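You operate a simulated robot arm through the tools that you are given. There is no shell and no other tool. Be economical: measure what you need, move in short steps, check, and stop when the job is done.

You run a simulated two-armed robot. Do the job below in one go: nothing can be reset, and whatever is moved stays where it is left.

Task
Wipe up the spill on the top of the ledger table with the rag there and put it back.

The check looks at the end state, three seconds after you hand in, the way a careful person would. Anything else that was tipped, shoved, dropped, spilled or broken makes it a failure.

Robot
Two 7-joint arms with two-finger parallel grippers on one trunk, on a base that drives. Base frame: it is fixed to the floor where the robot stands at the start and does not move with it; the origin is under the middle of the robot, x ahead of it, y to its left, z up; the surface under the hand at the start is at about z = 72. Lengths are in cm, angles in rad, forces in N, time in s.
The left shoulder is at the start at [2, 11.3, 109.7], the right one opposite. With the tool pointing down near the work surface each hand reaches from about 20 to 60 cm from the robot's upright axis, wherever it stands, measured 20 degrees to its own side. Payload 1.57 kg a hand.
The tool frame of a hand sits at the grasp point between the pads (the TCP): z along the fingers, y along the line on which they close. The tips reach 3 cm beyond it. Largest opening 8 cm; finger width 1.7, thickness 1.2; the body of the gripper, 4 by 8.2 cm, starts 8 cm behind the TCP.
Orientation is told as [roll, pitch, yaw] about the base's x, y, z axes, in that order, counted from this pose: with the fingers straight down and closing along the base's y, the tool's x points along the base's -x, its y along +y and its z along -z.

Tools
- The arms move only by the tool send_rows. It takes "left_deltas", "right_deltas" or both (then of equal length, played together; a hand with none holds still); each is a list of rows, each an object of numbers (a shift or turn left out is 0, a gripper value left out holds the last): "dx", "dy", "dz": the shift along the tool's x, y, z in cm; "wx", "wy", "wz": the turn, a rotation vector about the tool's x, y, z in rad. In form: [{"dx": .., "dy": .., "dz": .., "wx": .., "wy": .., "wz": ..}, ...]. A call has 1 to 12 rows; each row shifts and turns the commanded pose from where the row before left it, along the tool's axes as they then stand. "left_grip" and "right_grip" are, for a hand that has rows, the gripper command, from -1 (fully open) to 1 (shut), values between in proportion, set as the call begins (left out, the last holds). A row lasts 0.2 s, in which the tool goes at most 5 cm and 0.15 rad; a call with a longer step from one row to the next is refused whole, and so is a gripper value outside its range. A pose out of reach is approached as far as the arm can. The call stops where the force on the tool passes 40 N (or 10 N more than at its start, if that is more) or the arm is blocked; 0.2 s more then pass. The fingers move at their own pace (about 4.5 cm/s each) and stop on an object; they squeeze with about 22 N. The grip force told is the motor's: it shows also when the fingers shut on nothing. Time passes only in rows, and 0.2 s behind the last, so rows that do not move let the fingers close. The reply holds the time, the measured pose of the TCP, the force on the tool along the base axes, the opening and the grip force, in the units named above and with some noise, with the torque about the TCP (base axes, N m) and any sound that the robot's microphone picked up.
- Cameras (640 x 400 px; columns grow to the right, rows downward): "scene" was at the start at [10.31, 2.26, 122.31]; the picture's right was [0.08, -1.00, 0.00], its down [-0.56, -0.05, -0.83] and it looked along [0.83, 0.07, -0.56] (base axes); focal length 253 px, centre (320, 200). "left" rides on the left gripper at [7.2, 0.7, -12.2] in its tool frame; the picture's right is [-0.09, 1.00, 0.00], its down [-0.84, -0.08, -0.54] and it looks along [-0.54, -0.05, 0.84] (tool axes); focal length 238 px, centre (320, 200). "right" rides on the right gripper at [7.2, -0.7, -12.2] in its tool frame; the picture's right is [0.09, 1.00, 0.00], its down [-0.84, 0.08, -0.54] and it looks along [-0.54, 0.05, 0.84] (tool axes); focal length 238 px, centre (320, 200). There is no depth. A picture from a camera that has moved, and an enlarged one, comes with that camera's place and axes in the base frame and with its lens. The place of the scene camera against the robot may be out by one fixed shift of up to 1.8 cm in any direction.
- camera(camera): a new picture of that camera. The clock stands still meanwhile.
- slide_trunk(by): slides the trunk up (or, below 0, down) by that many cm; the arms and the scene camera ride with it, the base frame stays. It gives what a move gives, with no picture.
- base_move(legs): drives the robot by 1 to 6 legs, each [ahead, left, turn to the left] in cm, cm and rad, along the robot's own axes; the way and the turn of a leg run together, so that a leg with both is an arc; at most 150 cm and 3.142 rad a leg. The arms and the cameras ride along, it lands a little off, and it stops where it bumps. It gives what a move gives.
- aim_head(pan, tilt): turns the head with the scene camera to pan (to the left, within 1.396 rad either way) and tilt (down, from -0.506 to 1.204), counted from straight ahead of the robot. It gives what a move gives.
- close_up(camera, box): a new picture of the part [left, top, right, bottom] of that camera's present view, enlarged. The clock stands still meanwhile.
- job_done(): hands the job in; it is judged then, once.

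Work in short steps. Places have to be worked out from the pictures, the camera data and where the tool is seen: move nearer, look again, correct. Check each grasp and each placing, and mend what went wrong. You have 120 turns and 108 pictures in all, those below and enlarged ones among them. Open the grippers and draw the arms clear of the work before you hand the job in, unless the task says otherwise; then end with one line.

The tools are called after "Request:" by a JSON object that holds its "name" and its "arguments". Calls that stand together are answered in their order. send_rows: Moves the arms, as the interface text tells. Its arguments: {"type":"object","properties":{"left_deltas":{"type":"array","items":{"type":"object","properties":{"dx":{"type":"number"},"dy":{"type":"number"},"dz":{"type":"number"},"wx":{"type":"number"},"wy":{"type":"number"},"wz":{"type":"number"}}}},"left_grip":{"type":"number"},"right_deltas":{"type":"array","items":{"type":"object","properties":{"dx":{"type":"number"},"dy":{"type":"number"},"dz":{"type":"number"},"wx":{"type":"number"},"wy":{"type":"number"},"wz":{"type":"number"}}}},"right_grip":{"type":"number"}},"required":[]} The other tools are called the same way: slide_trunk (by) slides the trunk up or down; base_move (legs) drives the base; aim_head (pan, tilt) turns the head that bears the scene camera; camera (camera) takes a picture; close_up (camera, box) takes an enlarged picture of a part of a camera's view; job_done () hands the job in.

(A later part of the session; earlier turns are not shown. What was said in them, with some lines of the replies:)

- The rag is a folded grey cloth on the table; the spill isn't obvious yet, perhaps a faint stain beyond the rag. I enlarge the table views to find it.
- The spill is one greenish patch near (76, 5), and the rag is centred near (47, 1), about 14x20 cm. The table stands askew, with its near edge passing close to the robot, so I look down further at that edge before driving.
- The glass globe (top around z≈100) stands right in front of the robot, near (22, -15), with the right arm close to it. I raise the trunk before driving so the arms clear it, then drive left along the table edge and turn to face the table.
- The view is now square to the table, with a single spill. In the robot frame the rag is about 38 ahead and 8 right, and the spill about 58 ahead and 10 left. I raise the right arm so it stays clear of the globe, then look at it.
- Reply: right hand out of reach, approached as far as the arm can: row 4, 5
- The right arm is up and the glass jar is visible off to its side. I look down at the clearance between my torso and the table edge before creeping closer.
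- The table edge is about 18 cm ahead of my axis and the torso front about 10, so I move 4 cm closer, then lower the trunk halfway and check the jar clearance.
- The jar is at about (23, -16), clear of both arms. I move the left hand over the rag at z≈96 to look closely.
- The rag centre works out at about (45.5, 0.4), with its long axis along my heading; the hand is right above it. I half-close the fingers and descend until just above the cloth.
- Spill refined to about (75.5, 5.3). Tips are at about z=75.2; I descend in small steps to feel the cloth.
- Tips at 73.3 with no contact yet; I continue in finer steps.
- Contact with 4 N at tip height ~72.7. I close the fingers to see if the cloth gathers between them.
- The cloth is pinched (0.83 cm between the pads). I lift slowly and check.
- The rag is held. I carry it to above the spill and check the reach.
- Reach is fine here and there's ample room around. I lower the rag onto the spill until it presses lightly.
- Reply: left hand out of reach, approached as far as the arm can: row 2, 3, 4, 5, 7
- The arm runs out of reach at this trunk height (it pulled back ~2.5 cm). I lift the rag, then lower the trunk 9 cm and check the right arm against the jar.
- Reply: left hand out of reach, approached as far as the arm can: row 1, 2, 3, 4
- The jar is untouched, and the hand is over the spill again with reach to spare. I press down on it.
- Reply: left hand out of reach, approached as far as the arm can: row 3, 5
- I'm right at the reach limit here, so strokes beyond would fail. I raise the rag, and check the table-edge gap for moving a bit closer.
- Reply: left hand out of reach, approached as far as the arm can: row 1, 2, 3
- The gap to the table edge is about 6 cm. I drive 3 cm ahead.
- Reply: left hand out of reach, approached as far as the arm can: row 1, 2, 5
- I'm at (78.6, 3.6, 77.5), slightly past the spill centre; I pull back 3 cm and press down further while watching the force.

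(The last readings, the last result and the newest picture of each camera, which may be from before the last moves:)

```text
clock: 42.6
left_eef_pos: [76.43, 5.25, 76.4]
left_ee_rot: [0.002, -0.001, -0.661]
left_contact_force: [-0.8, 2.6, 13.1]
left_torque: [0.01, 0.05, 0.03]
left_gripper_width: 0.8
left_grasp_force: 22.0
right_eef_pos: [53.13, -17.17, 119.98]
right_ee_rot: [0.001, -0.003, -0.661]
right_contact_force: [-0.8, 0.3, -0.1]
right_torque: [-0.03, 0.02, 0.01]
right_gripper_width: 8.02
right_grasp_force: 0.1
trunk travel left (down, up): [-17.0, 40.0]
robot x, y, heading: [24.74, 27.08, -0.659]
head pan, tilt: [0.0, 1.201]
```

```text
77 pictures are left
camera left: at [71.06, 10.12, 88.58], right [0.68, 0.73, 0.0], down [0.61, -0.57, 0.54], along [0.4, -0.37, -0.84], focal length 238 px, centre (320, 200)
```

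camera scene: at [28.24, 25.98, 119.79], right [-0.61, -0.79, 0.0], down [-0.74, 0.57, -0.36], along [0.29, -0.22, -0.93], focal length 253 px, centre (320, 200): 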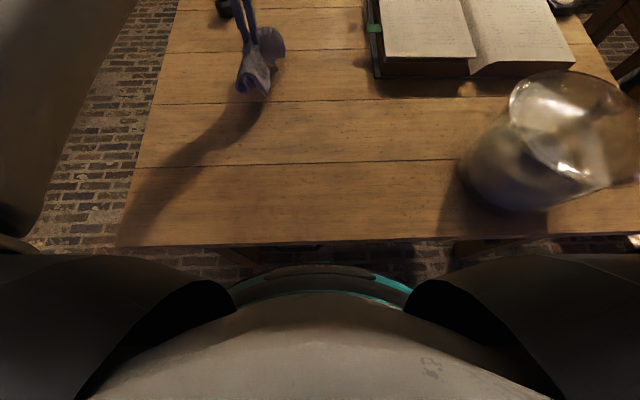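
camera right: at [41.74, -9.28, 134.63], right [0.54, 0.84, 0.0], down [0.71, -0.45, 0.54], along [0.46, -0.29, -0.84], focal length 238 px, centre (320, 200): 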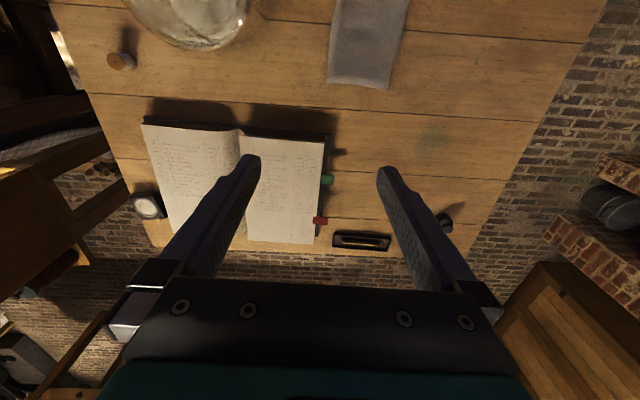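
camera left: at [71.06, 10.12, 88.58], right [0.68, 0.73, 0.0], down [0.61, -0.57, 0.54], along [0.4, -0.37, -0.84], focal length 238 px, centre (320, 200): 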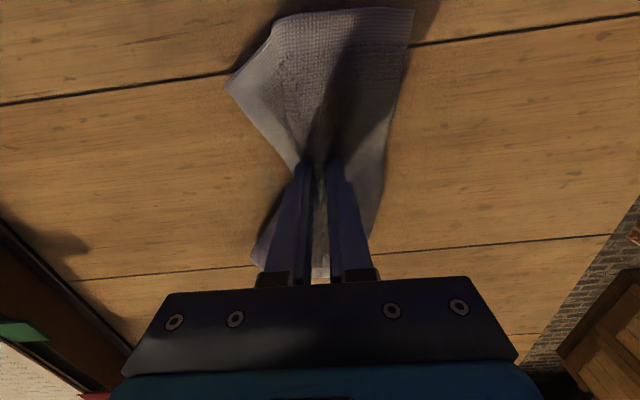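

Pressing with ~13 N at the spill centre. I wipe in lateral strokes over the patch.

Request:
{"name": "send_rows", "arguments": {"left_deltas": [{"dy": 2.5}, {"dy": 2.5}, {"dx": 2.5}, {"dy": -2.5}, {"dy": -2.5}, {"dy": -2.5}, {"dy": -2.5}, {"dx": -2.5}, {"dy": 2.5}, {"dy": 2.5}, {"dy": 2.5}, {"dy": 2.5}]}}

Request:
{"name": "send_rows", "arguments": {"left_deltas": [{"dx": -2.2}, {"dy": -2.5}, {"dy": -2.5}, {"dy": -2.5}, {"dy": -2.5}, {"dy": 2.5}, {"dy": 2.5}, {"dx": 2}, {"dx": 2}, {"dx": 2}]}}

Request:
{"name": "camera", "arguments": {"camera": "left"}}

```text
clock: 45.2
left_eef_pos: [79.31, 9.1, 76.34]
left_ee_rot: [-0.002, 0.002, -0.661]
left_contact_force: [-0.7, -1.4, 4.4]
left_torque: [-0.06, 0.03, 0.02]
left_gripper_width: 0.79
left_grasp_force: 22.0
right_eef_pos: [53.18, -17.2, 120.1]
right_ee_rot: [0.0, -0.001, -0.661]
right_contact_force: [-0.2, -0.2, -0.5]
right_torque: [-0.01, -0.02, 0.0]
right_gripper_width: 8.0
right_grasp_force: 0.0
trunk travel left (down, up): [-17.0, 40.0]
robot x, y, heading: [25.07, 26.69, -0.656]
head pan, tilt: [0.0, 1.201]
```

```text
clock: 47.4
left_eef_pos: [73.11, 7.6, 76.27]
left_ee_rot: [-0.001, 0.002, -0.659]
left_contact_force: [1.7, -1.6, 4.1]
left_torque: [-0.06, -0.02, 0.01]
left_gripper_width: 0.79
left_grasp_force: 22.0
right_eef_pos: [53.25, -17.28, 119.97]
right_ee_rot: [0.0, -0.002, -0.661]
right_contact_force: [-0.7, -0.5, 0.5]
right_torque: [-0.01, -0.02, -0.01]
right_gripper_width: 7.99
right_grasp_force: 0.1
trunk travel left (down, up): [-17.0, 40.0]
robot x, y, heading: [25.19, 26.71, -0.659]
head pan, tilt: [0.0, 1.201]
```

```text
76 pictures are left
camera left: at [67.84, 12.41, 88.4], right [0.68, 0.73, 0.0], down [0.61, -0.57, 0.54], along [0.39, -0.37, -0.84], focal length 238 px, centre (320, 200)
```

left: 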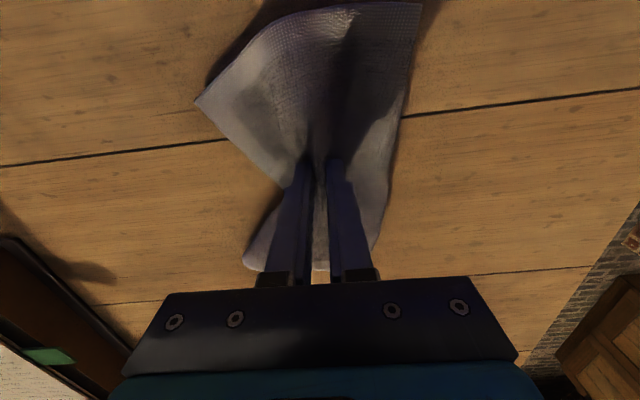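

Now I lift the rag and pull it back off the area to see what's left of the spill.

Request:
{"name": "send_rows", "arguments": {"left_deltas": [{"dz": -2}, {"dz": -3}, {"dz": -3}, {"dz": -3}, {"dx": 4, "dy": -2}, {"dx": 4, "dy": -2}, {"dx": 4, "dy": -2}, {}]}}

Request:
{"name": "camera", "arguments": {"camera": "left"}}

Request:
{"name": "aim_head", "arguments": {"pan": 0.1, "tilt": 0.9}}

Request:
{"name": "camera", "arguments": {"camera": "scene"}}

```text
clock: 49.2
left_eef_pos: [60.09, 9.99, 87.14]
left_ee_rot: [0.001, 0.003, -0.659]
left_contact_force: [-0.6, 0.7, -0.9]
left_torque: [-0.02, 0.02, 0.01]
left_gripper_width: 0.77
left_grasp_force: 21.8
right_eef_pos: [53.3, -17.16, 120.07]
right_ee_rot: [0.002, -0.001, -0.66]
right_contact_force: [0.1, -0.6, -0.6]
right_torque: [0.01, 0.01, 0.01]
right_gripper_width: 7.99
right_grasp_force: 0.0
trunk travel left (down, up): [-17.0, 40.0]
robot x, y, heading: [25.32, 26.63, -0.66]
head pan, tilt: [0.0, 1.201]
```

```text
75 pictures are left
camera left: at [54.93, 14.84, 99.31], right [0.68, 0.73, 0.0], down [0.62, -0.58, 0.54], along [0.39, -0.37, -0.84], focal length 238 px, centre (320, 200)
```

left: 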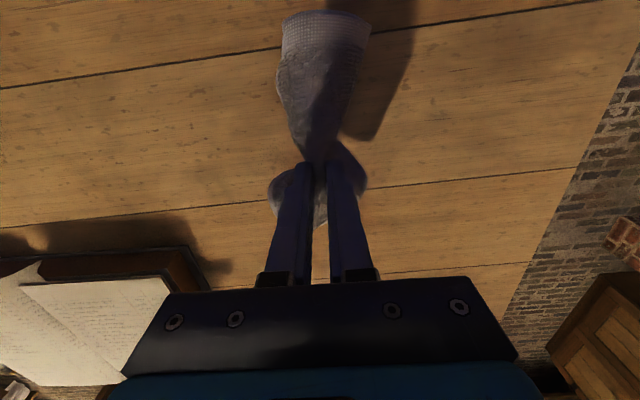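

```text
clock: 50.0
left_eef_pos: [60.29, 9.98, 87.16]
left_ee_rot: [-0.001, 0.004, -0.658]
left_contact_force: [0.4, 1.3, 0.7]
left_torque: [0.0, 0.04, 0.02]
left_gripper_width: 0.8
left_grasp_force: 22.1
right_eef_pos: [53.35, -17.38, 120.05]
right_ee_rot: [0.001, 0.002, -0.661]
right_contact_force: [0.3, -0.3, 0.5]
right_torque: [0.01, -0.02, -0.02]
right_gripper_width: 7.99
right_grasp_force: 0.1
trunk travel left (down, up): [-17.0, 40.0]
robot x, y, heading: [24.96, 26.73, -0.66]
head pan, tilt: [0.099, 0.901]
```

```text
74 pictures are left
camera scene: at [32.61, 23.54, 121.77], right [-0.53, -0.85, 0.0], down [-0.66, 0.42, -0.62], along [0.53, -0.33, -0.78], focal length 253 px, centre (320, 200)
```

scene: 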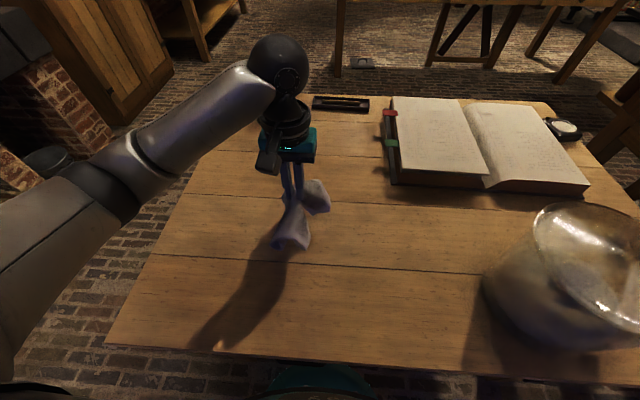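

No green is visible on the exposed part. I carry the rag back above its original place and look at the whole area unobstructed.

Request:
{"name": "send_rows", "arguments": {"left_deltas": [{"dx": 1.6, "dy": -4.1}, {"dx": 1.6, "dy": -4.1}, {"dx": 1.6, "dy": -4.1}, {"dx": 1.6, "dy": -4.1}, {}]}}

Request:
{"name": "camera", "arguments": {"camera": "left"}}

Request:
{"name": "close_up", "arguments": {"camera": "scene", "box": [90, 90, 410, 290]}}

Request:
{"name": "close_up", "arguments": {"camera": "scene", "box": [90, 200, 410, 400]}}

```text
clock: 51.2
left_eef_pos: [45.21, 1.2, 87.26]
left_ee_rot: [0.001, 0.004, -0.657]
left_contact_force: [0.3, -0.1, 0.0]
left_torque: [-0.01, 0.03, -0.01]
left_gripper_width: 0.81
left_grasp_force: 21.8
right_eef_pos: [53.33, -17.21, 120.08]
right_ee_rot: [0.0, 0.0, -0.659]
right_contact_force: [-0.2, 0.0, -0.6]
right_torque: [0.0, 0.0, 0.0]
right_gripper_width: 8.0
right_grasp_force: 0.0
trunk travel left (down, up): [-17.0, 40.0]
robot x, y, heading: [25.02, 26.32, -0.658]
head pan, tilt: [0.099, 0.901]
```

```text
73 pictures are left
camera left: at [39.9, 6.12, 99.34], right [0.68, 0.73, 0.0], down [0.62, -0.57, 0.54], along [0.39, -0.37, -0.84], focal length 238 px, centre (320, 200)
```

left: 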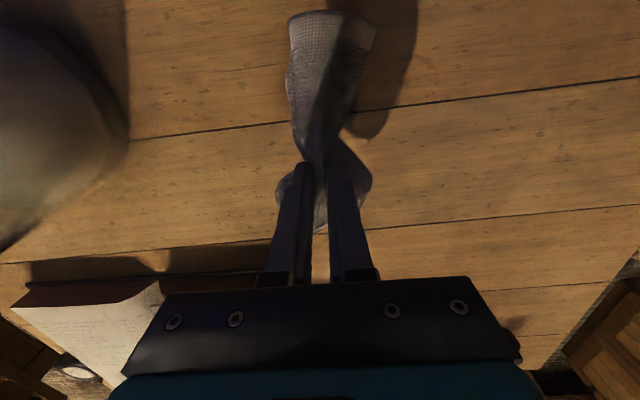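

```text
2.00 times, centred on (250, 190) of scene
camera zoom: at [32.62, 23.55, 121.77], right [-0.53, -0.85, 0.0], down [-0.66, 0.42, -0.62], along [0.53, -0.33, -0.78], focal length 505 px, centre (460, 220)
```

zoom: 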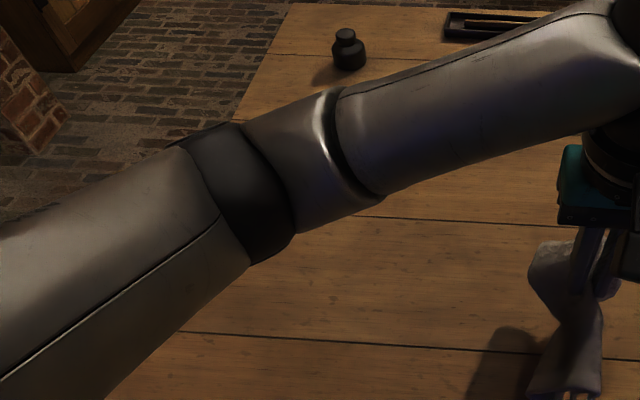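

```text
2.00 times, centred on (250, 300) of scene
camera zoom: at [32.62, 23.55, 121.77], right [-0.53, -0.85, 0.0], down [-0.66, 0.42, -0.62], along [0.53, -0.33, -0.78], focal length 505 px, centre (460, 0)
```

zoom: 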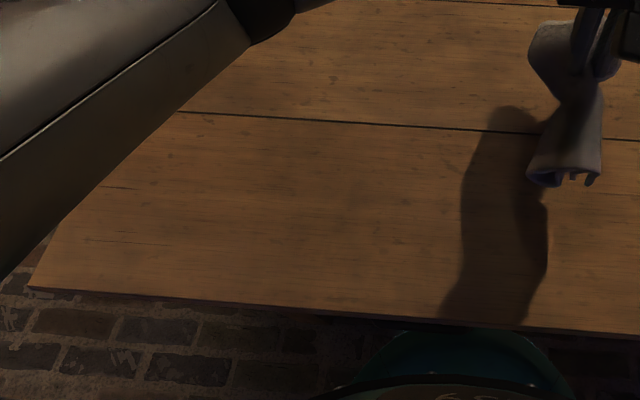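

At this pose the spill showed earlier at about (475, 255) in the left camera; it looks clean now. I enlarge that part to be sure.

Request:
{"name": "close_up", "arguments": {"camera": "left", "box": [360, 180, 600, 330]}}

Request:
{"name": "close_up", "arguments": {"camera": "right", "box": [320, 50, 640, 250]}}

```text
2.67 times, centred on (480, 255) of left
camera zoom: at [39.9, 6.12, 99.34], right [0.68, 0.73, 0.0], down [0.62, -0.57, 0.54], along [0.39, -0.37, -0.84], focal length 636 px, centre (-107, 53)
```

zoom: 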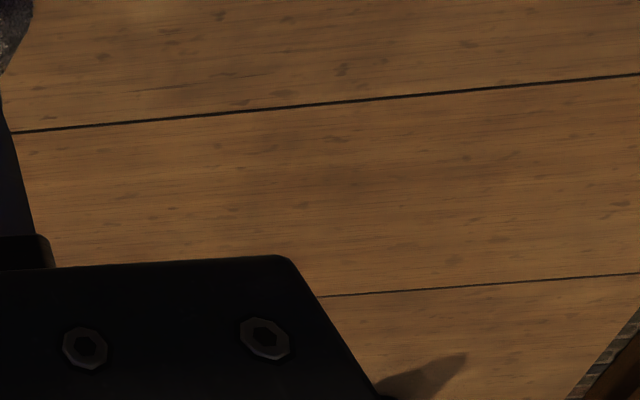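

```text
2.00 times, centred on (480, 150) of right
camera zoom: at [47.18, -13.34, 132.13], right [0.54, 0.84, 0.0], down [0.71, -0.45, 0.54], along [0.46, -0.29, -0.84], focal length 477 px, centre (0, 300)
```

zoom: 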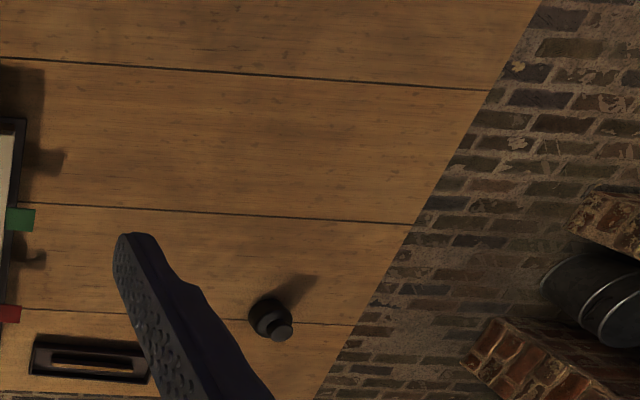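

The spill is gone. I lower the rag to where it was picked up.

Request:
{"name": "send_rows", "arguments": {"left_deltas": [{"dz": 2.5}, {"dz": 2.5}, {"dz": 2}, {"dz": 2}, {"dz": 1.2}, {"dz": 0.6}, {"dz": 0.4}, {"dz": 0.2}, {}]}}

Request:
{"name": "camera", "arguments": {"camera": "left"}}

```text
clock: 53.2
left_eef_pos: [45.19, 1.04, 76.27]
left_ee_rot: [-0.003, -0.002, -0.659]
left_contact_force: [3.8, 2.2, 36.7]
left_torque: [0.18, -0.17, -0.03]
left_gripper_width: 0.8
left_grasp_force: 22.3
right_eef_pos: [53.35, -17.22, 120.19]
right_ee_rot: [-0.002, -0.002, -0.661]
right_contact_force: [0.1, -0.2, 0.1]
right_torque: [0.01, 0.01, 0.04]
right_gripper_width: 7.99
right_grasp_force: 0.1
trunk travel left (down, up): [-17.0, 40.0]
robot x, y, heading: [24.95, 26.78, -0.659]
head pan, tilt: [0.099, 0.901]
```

```text
68 pictures are left
camera left: at [39.78, 6.1, 88.34], right [0.68, 0.73, 0.0], down [0.61, -0.57, 0.54], along [0.4, -0.37, -0.84], focal length 238 px, centre (320, 200)
```

left: 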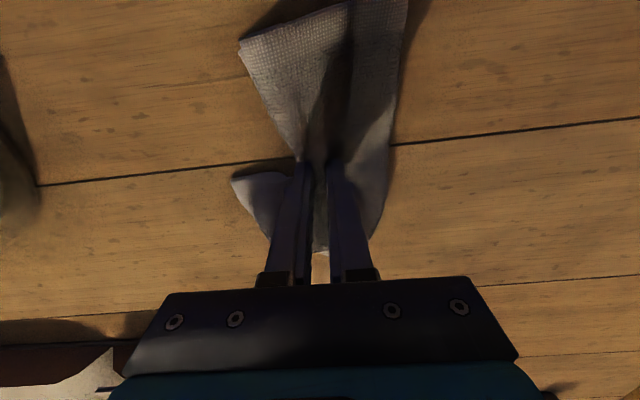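

It's down, pressing rather hard. I ease up a little, open the fingers gradually so the cloth spreads, then rise.

Request:
{"name": "send_rows", "arguments": {"left_deltas": [{"dz": -0.4}, {}, {}, {}, {}, {}], "left_grip": -1}}

Request:
{"name": "camera", "arguments": {"camera": "left"}}

Request:
{"name": "send_rows", "arguments": {"left_deltas": [{"dz": -0.5}, {"dz": -1}, {"dz": -2}, {"dz": -3}, {"dz": -4}, {"dz": -4}, {"dz": -4}]}}

Request:
{"name": "camera", "arguments": {"camera": "left"}}

```text
clock: 54.6
left_eef_pos: [45.09, 1.25, 76.41]
left_ee_rot: [0.001, 0.004, -0.658]
left_contact_force: [0.0, 1.4, -0.3]
left_torque: [-0.01, 0.03, -0.02]
left_gripper_width: 7.99
left_grasp_force: 0.2
right_eef_pos: [53.27, -17.42, 120.03]
right_ee_rot: [0.0, 0.001, -0.659]
right_contact_force: [0.4, -0.1, -1.0]
right_torque: [0.0, -0.01, 0.0]
right_gripper_width: 7.99
right_grasp_force: 0.0
trunk travel left (down, up): [-17.0, 40.0]
robot x, y, heading: [24.73, 26.45, -0.658]
head pan, tilt: [0.099, 0.901]
```

```text
67 pictures are left
camera left: at [39.85, 6.1, 88.47], right [0.68, 0.73, 0.0], down [0.62, -0.57, 0.54], along [0.39, -0.37, -0.84], focal length 238 px, centre (320, 200)
```

left: 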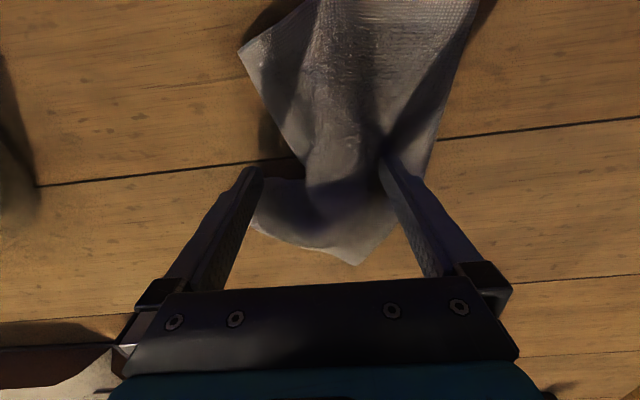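

```text
clock: 56.2
left_eef_pos: [44.93, 1.28, 94.36]
left_ee_rot: [0.0, 0.005, -0.659]
left_contact_force: [-0.5, 0.5, 0.1]
left_torque: [-0.02, -0.01, 0.0]
left_gripper_width: 7.99
left_grasp_force: 0.0
right_eef_pos: [53.25, -17.25, 120.1]
right_ee_rot: [0.0, -0.002, -0.659]
right_contact_force: [0.2, -0.2, 1.0]
right_torque: [0.05, -0.01, -0.01]
right_gripper_width: 7.99
right_grasp_force: 0.1
trunk travel left (down, up): [-17.0, 40.0]
robot x, y, heading: [25.1, 26.64, -0.662]
head pan, tilt: [0.099, 0.901]
```

```text
66 pictures are left
camera left: at [39.59, 6.08, 106.49], right [0.68, 0.73, 0.0], down [0.62, -0.58, 0.54], along [0.39, -0.37, -0.84], focal length 238 px, centre (320, 200)
```

left: 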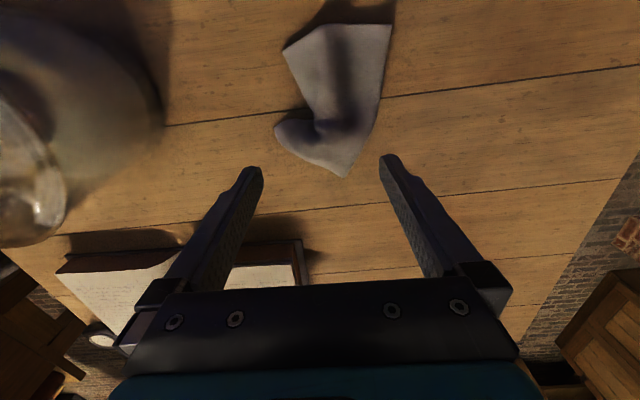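

The rag is released at its place but crumpled, with its far-right corner curled over. I look closer to see whether I can lay it out better.

Request:
{"name": "close_up", "arguments": {"camera": "left", "box": [220, 0, 460, 190]}}

Request:
{"name": "aim_head", "arguments": {"pan": -0.3, "tilt": 1.1}}

Request:
{"name": "camera", "arguments": {"camera": "scene"}}

```text
2.11 times, centred on (340, 95) of left
camera zoom: at [39.59, 6.08, 106.49], right [0.68, 0.73, 0.0], down [0.62, -0.58, 0.54], along [0.39, -0.37, -0.84], focal length 502 px, centre (278, 421)
```

zoom: 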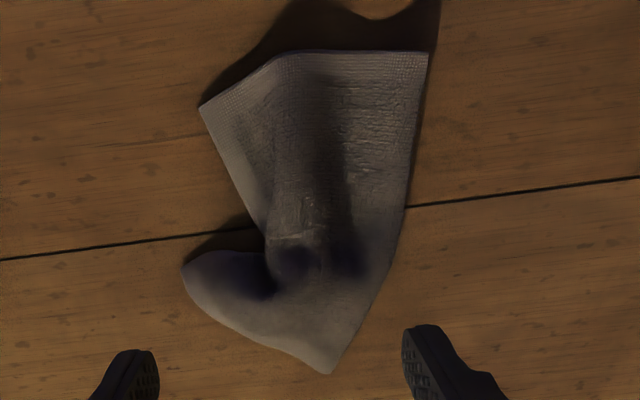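

```text
clock: 57.1
left_eef_pos: [44.79, 1.12, 94.32]
left_ee_rot: [-0.001, 0.003, -0.66]
left_contact_force: [-0.4, -0.2, -0.5]
left_torque: [0.0, -0.02, 0.0]
left_gripper_width: 7.97
left_grasp_force: 0.0
right_eef_pos: [53.25, -17.26, 119.96]
right_ee_rot: [0.0, -0.001, -0.659]
right_contact_force: [0.3, 0.1, 0.5]
right_torque: [0.05, -0.01, 0.0]
right_gripper_width: 8.03
right_grasp_force: 0.0
trunk travel left (down, up): [-17.0, 40.0]
robot x, y, heading: [25.07, 26.59, -0.663]
head pan, tilt: [-0.3, 1.1]
```

```text
64 pictures are left
camera scene: at [29.85, 22.39, 120.39], right [-0.82, -0.57, 0.0], down [-0.51, 0.73, -0.45], along [0.26, -0.37, -0.89], focal length 253 px, centre (320, 200)
```

scene: 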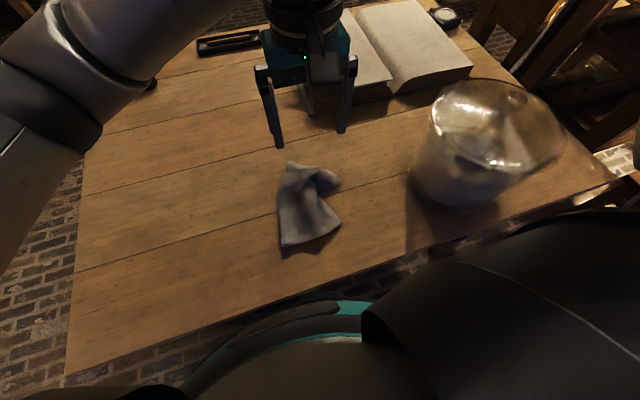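

The far-right flap stands curled. I'll pinch it lightly near (44.7, -2.6), drag it outwards to the right and release, to lay the rag flatter.

Request:
{"name": "send_rows", "arguments": {"left_deltas": [{"dx": -1.1, "dy": -1.6}, {"dx": -1.1, "dy": -1.5}, {"dz": 4}, {"dz": 4}, {"dz": 4}, {"dz": 3}, {"dz": 1.5}, {"dz": 1}, {"dz": 0.5}, {}], "left_grip": 0.1}}

Request:
{"name": "camera", "arguments": {"camera": "left"}}

```text
clock: 59.3
left_eef_pos: [44.93, -2.69, 76.8]
left_ee_rot: [0.0, 0.004, -0.659]
left_contact_force: [-0.6, -0.4, 1.8]
left_torque: [0.06, -0.05, -0.03]
left_gripper_width: 3.58
left_grasp_force: 0.0
right_eef_pos: [53.29, -17.27, 120.03]
right_ee_rot: [-0.001, -0.002, -0.659]
right_contact_force: [0.2, -0.2, -1.0]
right_torque: [0.02, 0.0, 0.03]
right_gripper_width: 8.0
right_grasp_force: 0.1
trunk travel left (down, up): [-17.0, 40.0]
robot x, y, heading: [25.38, 26.35, -0.661]
head pan, tilt: [-0.3, 1.1]
```

```text
63 pictures are left
camera left: at [39.65, 2.19, 89.01], right [0.68, 0.73, 0.0], down [0.62, -0.57, 0.54], along [0.39, -0.37, -0.84], focal length 238 px, centre (320, 200)
```

left: 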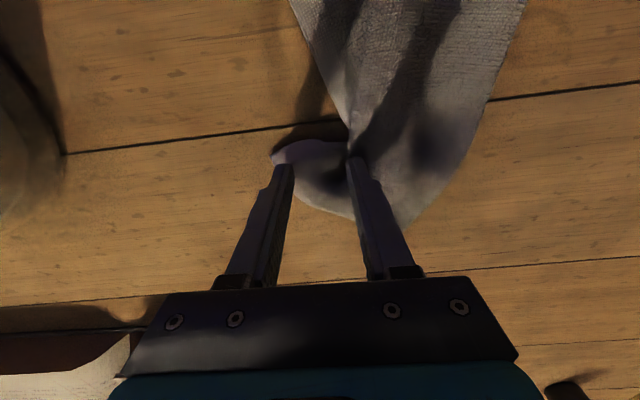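

The fingers straddle the curled flap. I close, raise slightly and drag it to the right, then look.

Request:
{"name": "send_rows", "arguments": {"left_deltas": [{}, {}, {}, {}, {"dz": -0.5}, {"dy": -1, "dz": -0.3}, {"dy": -1.2, "dx": -0.5}, {"dy": -1.2, "dx": -0.5}, {}], "left_grip": 1}}

Request:
{"name": "camera", "arguments": {"camera": "left"}}

```text
clock: 61.3
left_eef_pos: [43.56, -5.8, 77.53]
left_ee_rot: [0.001, 0.004, -0.661]
left_contact_force: [-1.4, 0.5, -1.1]
left_torque: [0.06, -0.01, 0.0]
left_gripper_width: 0.42
left_grasp_force: 21.9
right_eef_pos: [53.29, -17.28, 120.07]
right_ee_rot: [0.0, -0.001, -0.66]
right_contact_force: [0.4, 0.5, 0.0]
right_torque: [-0.02, 0.0, 0.01]
right_gripper_width: 7.99
right_grasp_force: 0.2
trunk travel left (down, up): [-17.0, 40.0]
robot x, y, heading: [25.11, 26.72, -0.655]
head pan, tilt: [-0.3, 1.1]
```

```text
62 pictures are left
camera left: at [38.34, -0.98, 89.73], right [0.68, 0.73, 0.0], down [0.62, -0.57, 0.54], along [0.39, -0.37, -0.84], focal length 238 px, centre (320, 200)
```

left: 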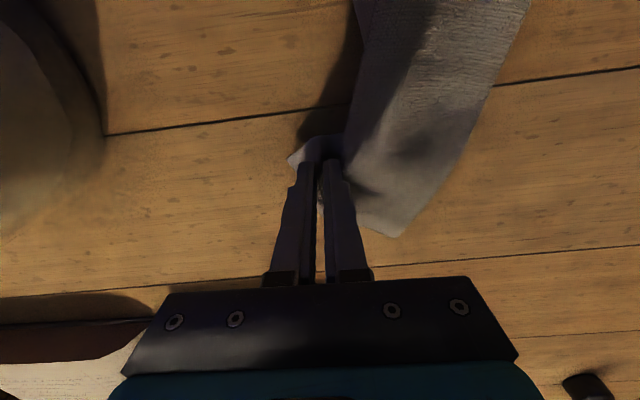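

The flap is pinched. Its corner originally lay near (49, -11), so I drag it forward to there and release.

Request:
{"name": "send_rows", "arguments": {"left_deltas": [{"dx": -1.2, "dy": -0.3}, {"dx": -1.2, "dy": -0.3}, {"dx": -1.2, "dy": -0.2}, {"dx": -1.2}, {"dz": 0.5}, {}]}}

Request:
{"name": "send_rows", "arguments": {"left_deltas": [{}, {}, {}, {"dz": -1}, {"dz": -2}, {"dz": -4}, {"dz": -4}, {"dz": -4}, {"dz": -3}], "left_grip": -0.4}}

Request:
{"name": "camera", "arguments": {"camera": "left"}}

Request:
{"name": "camera", "arguments": {"camera": "scene"}}

```text
clock: 62.7
left_eef_pos: [46.89, -9.54, 77.05]
left_ee_rot: [-0.002, 0.004, -0.662]
left_contact_force: [0.3, 0.2, -0.3]
left_torque: [-0.01, 0.03, 0.05]
left_gripper_width: 0.44
left_grasp_force: 22.0
right_eef_pos: [53.26, -17.22, 119.93]
right_ee_rot: [-0.001, -0.003, -0.659]
right_contact_force: [-0.3, 0.6, -0.7]
right_torque: [0.0, -0.01, 0.01]
right_gripper_width: 7.99
right_grasp_force: 0.0
trunk travel left (down, up): [-17.0, 40.0]
robot x, y, heading: [25.1, 26.65, -0.66]
head pan, tilt: [-0.3, 1.1]
```

```text
clock: 64.7
left_eef_pos: [46.99, -9.72, 94.82]
left_ee_rot: [0.0, 0.003, -0.66]
left_contact_force: [0.0, 0.3, -0.1]
left_torque: [0.01, 0.01, 0.02]
left_gripper_width: 5.59
left_grasp_force: 0.0
right_eef_pos: [53.18, -17.28, 120.06]
right_ee_rot: [-0.001, -0.002, -0.662]
right_contact_force: [-0.8, -0.2, -0.4]
right_torque: [-0.02, -0.05, -0.01]
right_gripper_width: 7.99
right_grasp_force: 0.0
trunk travel left (down, up): [-17.0, 40.0]
robot x, y, heading: [24.85, 26.68, -0.657]
head pan, tilt: [-0.3, 1.1]
```

```text
61 pictures are left
camera left: at [41.69, -4.75, 107.04], right [0.68, 0.73, 0.0], down [0.62, -0.58, 0.54], along [0.39, -0.37, -0.84], focal length 238 px, centre (320, 200)
```

left: 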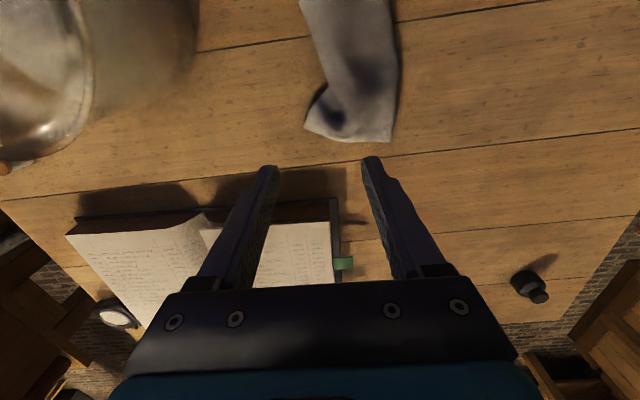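

```text
60 pictures are left
camera scene: at [29.84, 22.4, 120.39], right [-0.82, -0.57, 0.0], down [-0.51, 0.73, -0.45], along [0.26, -0.37, -0.89], focal length 253 px, centre (320, 200)
```

scene: 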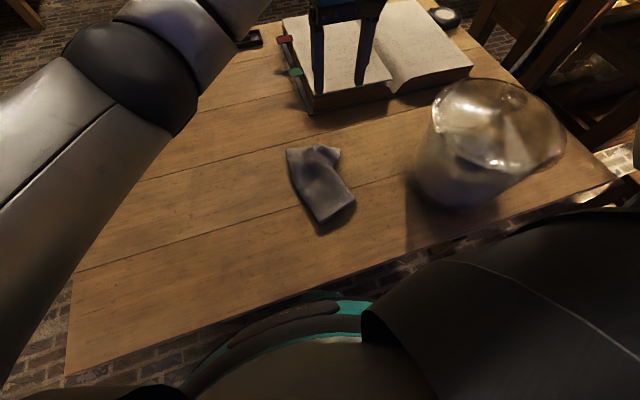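

The rag now lies extended with its centre at about (45.3, -0.3), matching its original place. I draw the left arm up and away to the left.

Request:
{"name": "send_rows", "arguments": {"left_deltas": [{"dz": -4}, {"dz": -4}, {"dx": 1, "dy": 4, "dz": -1}, {"dx": 1, "dy": 4}, {"dx": 1, "dy": 4}, {"dx": 1, "dy": 4}, {"dx": 1, "dy": 4}, {"dx": 1, "dy": 4}], "left_grip": -1}}

Request:
{"name": "slide_trunk", "arguments": {"by": 12}}

Request:
{"name": "base_move", "arguments": {"legs": [[-10, 0, 0]]}}

Request:
{"name": "aim_head", "arguments": {"pan": 0.0, "tilt": 0.9}}

Request:
{"name": "camera", "arguments": {"camera": "scene"}}

Request:
{"name": "camera", "arguments": {"camera": "right"}}

```text
clock: 66.5
left_eef_pos: [56.76, 13.42, 104.3]
left_ee_rot: [0.0, 0.004, -0.66]
left_contact_force: [0.0, 0.1, -0.1]
left_torque: [-0.02, 0.01, 0.02]
left_gripper_width: 7.98
left_grasp_force: 0.1
right_eef_pos: [53.21, -17.2, 120.01]
right_ee_rot: [0.0, -0.001, -0.659]
right_contact_force: [1.2, -0.4, 0.3]
right_torque: [-0.02, 0.01, 0.02]
right_gripper_width: 7.98
right_grasp_force: 0.1
trunk travel left (down, up): [-17.0, 40.0]
robot x, y, heading: [24.93, 26.28, -0.664]
head pan, tilt: [-0.3, 1.1]
```

```text
clock: 68.0
left_eef_pos: [56.81, 13.23, 116.21]
left_ee_rot: [0.0, 0.003, -0.659]
left_contact_force: [-0.3, 0.3, 0.9]
left_torque: [-0.03, -0.02, -0.02]
left_gripper_width: 8.01
left_grasp_force: 0.1
right_eef_pos: [53.36, -17.36, 131.84]
right_ee_rot: [-0.001, 0.0, -0.661]
right_contact_force: [-0.4, 0.0, 0.0]
right_torque: [0.0, 0.03, -0.03]
right_gripper_width: 8.0
right_grasp_force: 0.0
trunk travel left (down, up): [-29.0, 28.0]
robot x, y, heading: [25.07, 26.28, -0.658]
head pan, tilt: [-0.3, 1.1]
```

```text
clock: 69.2
left_eef_pos: [48.76, 19.39, 116.28]
left_ee_rot: [0.0, 0.001, -0.662]
left_contact_force: [-0.9, 0.4, 0.4]
left_torque: [0.02, -0.02, -0.02]
left_gripper_width: 7.98
left_grasp_force: 0.1
right_eef_pos: [45.18, -11.06, 132.11]
right_ee_rot: [0.001, -0.002, -0.662]
right_contact_force: [-0.1, -0.2, 1.2]
right_torque: [-0.01, -0.03, 0.03]
right_gripper_width: 8.01
right_grasp_force: 0.0
trunk travel left (down, up): [-29.0, 28.0]
robot x, y, heading: [16.87, 32.63, -0.662]
head pan, tilt: [-0.3, 1.1]
```

```text
clock: 70.0
left_eef_pos: [48.95, 19.31, 116.03]
left_ee_rot: [-0.001, 0.001, -0.662]
left_contact_force: [-0.6, -0.5, 0.7]
left_torque: [-0.02, 0.02, 0.02]
left_gripper_width: 7.99
left_grasp_force: 0.1
right_eef_pos: [45.25, -11.22, 131.88]
right_ee_rot: [0.001, 0.001, -0.661]
right_contact_force: [-0.5, -0.7, 0.6]
right_torque: [0.0, -0.03, 0.01]
right_gripper_width: 8.01
right_grasp_force: 0.0
trunk travel left (down, up): [-29.0, 28.0]
robot x, y, heading: [17.0, 32.57, -0.662]
head pan, tilt: [0.0, 0.901]
```

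```text
59 pictures are left
camera scene: at [24.23, 29.08, 133.77], right [-0.62, -0.79, 0.0], down [-0.62, 0.48, -0.62], along [0.49, -0.38, -0.78], focal length 253 px, centre (320, 200)
```

scene: 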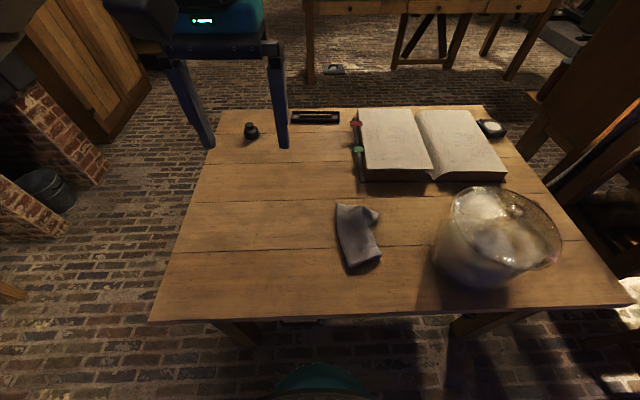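

```text
58 pictures are left
camera right: at [39.12, -7.25, 144.13], right [0.54, 0.84, 0.0], down [0.71, -0.45, 0.54], along [0.46, -0.29, -0.84], focal length 238 px, centre (320, 200)
```

right: 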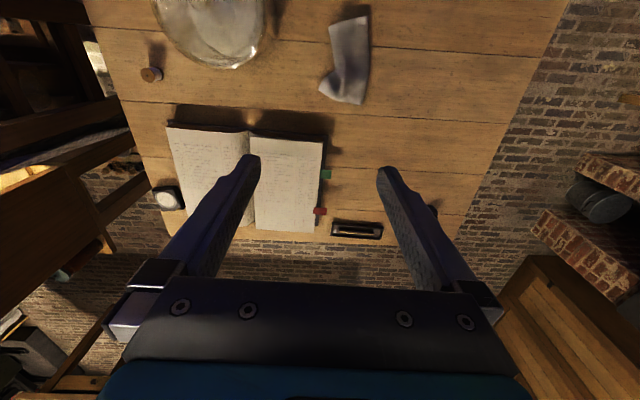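

Everything else stands where it was and the rag lies in its place. One last enlarged check of the wiped area.

Request:
{"name": "close_up", "arguments": {"camera": "scene", "box": [180, 100, 420, 290]}}

```text
2.11 times, centred on (300, 195) of scene
camera zoom: at [24.23, 29.08, 133.77], right [-0.62, -0.79, 0.0], down [-0.62, 0.48, -0.62], along [0.49, -0.38, -0.78], focal length 532 px, centre (362, 210)
```

zoom: 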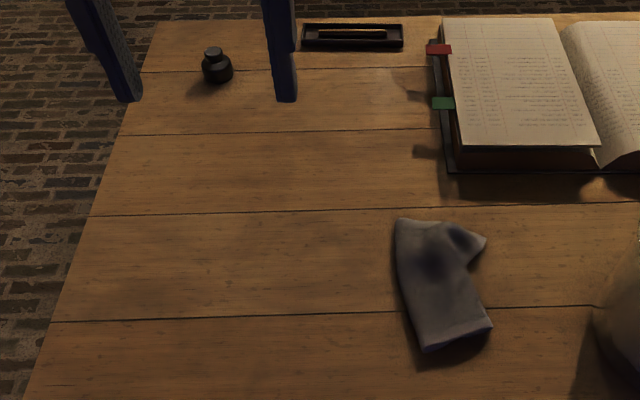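

The table top is clean, the rag is back and both arms are clear, so I hand in.

Request:
{"name": "job_done", "arguments": {}}

```text
The job is handed in.
```

I wiped up the spill and put the rag back within about 1 cm of its original spot. It is bunched to roughly half its width instead of lying flat as it was. In the last pictures nothing else on the table had moved, and both arms are clear with the grippers open.
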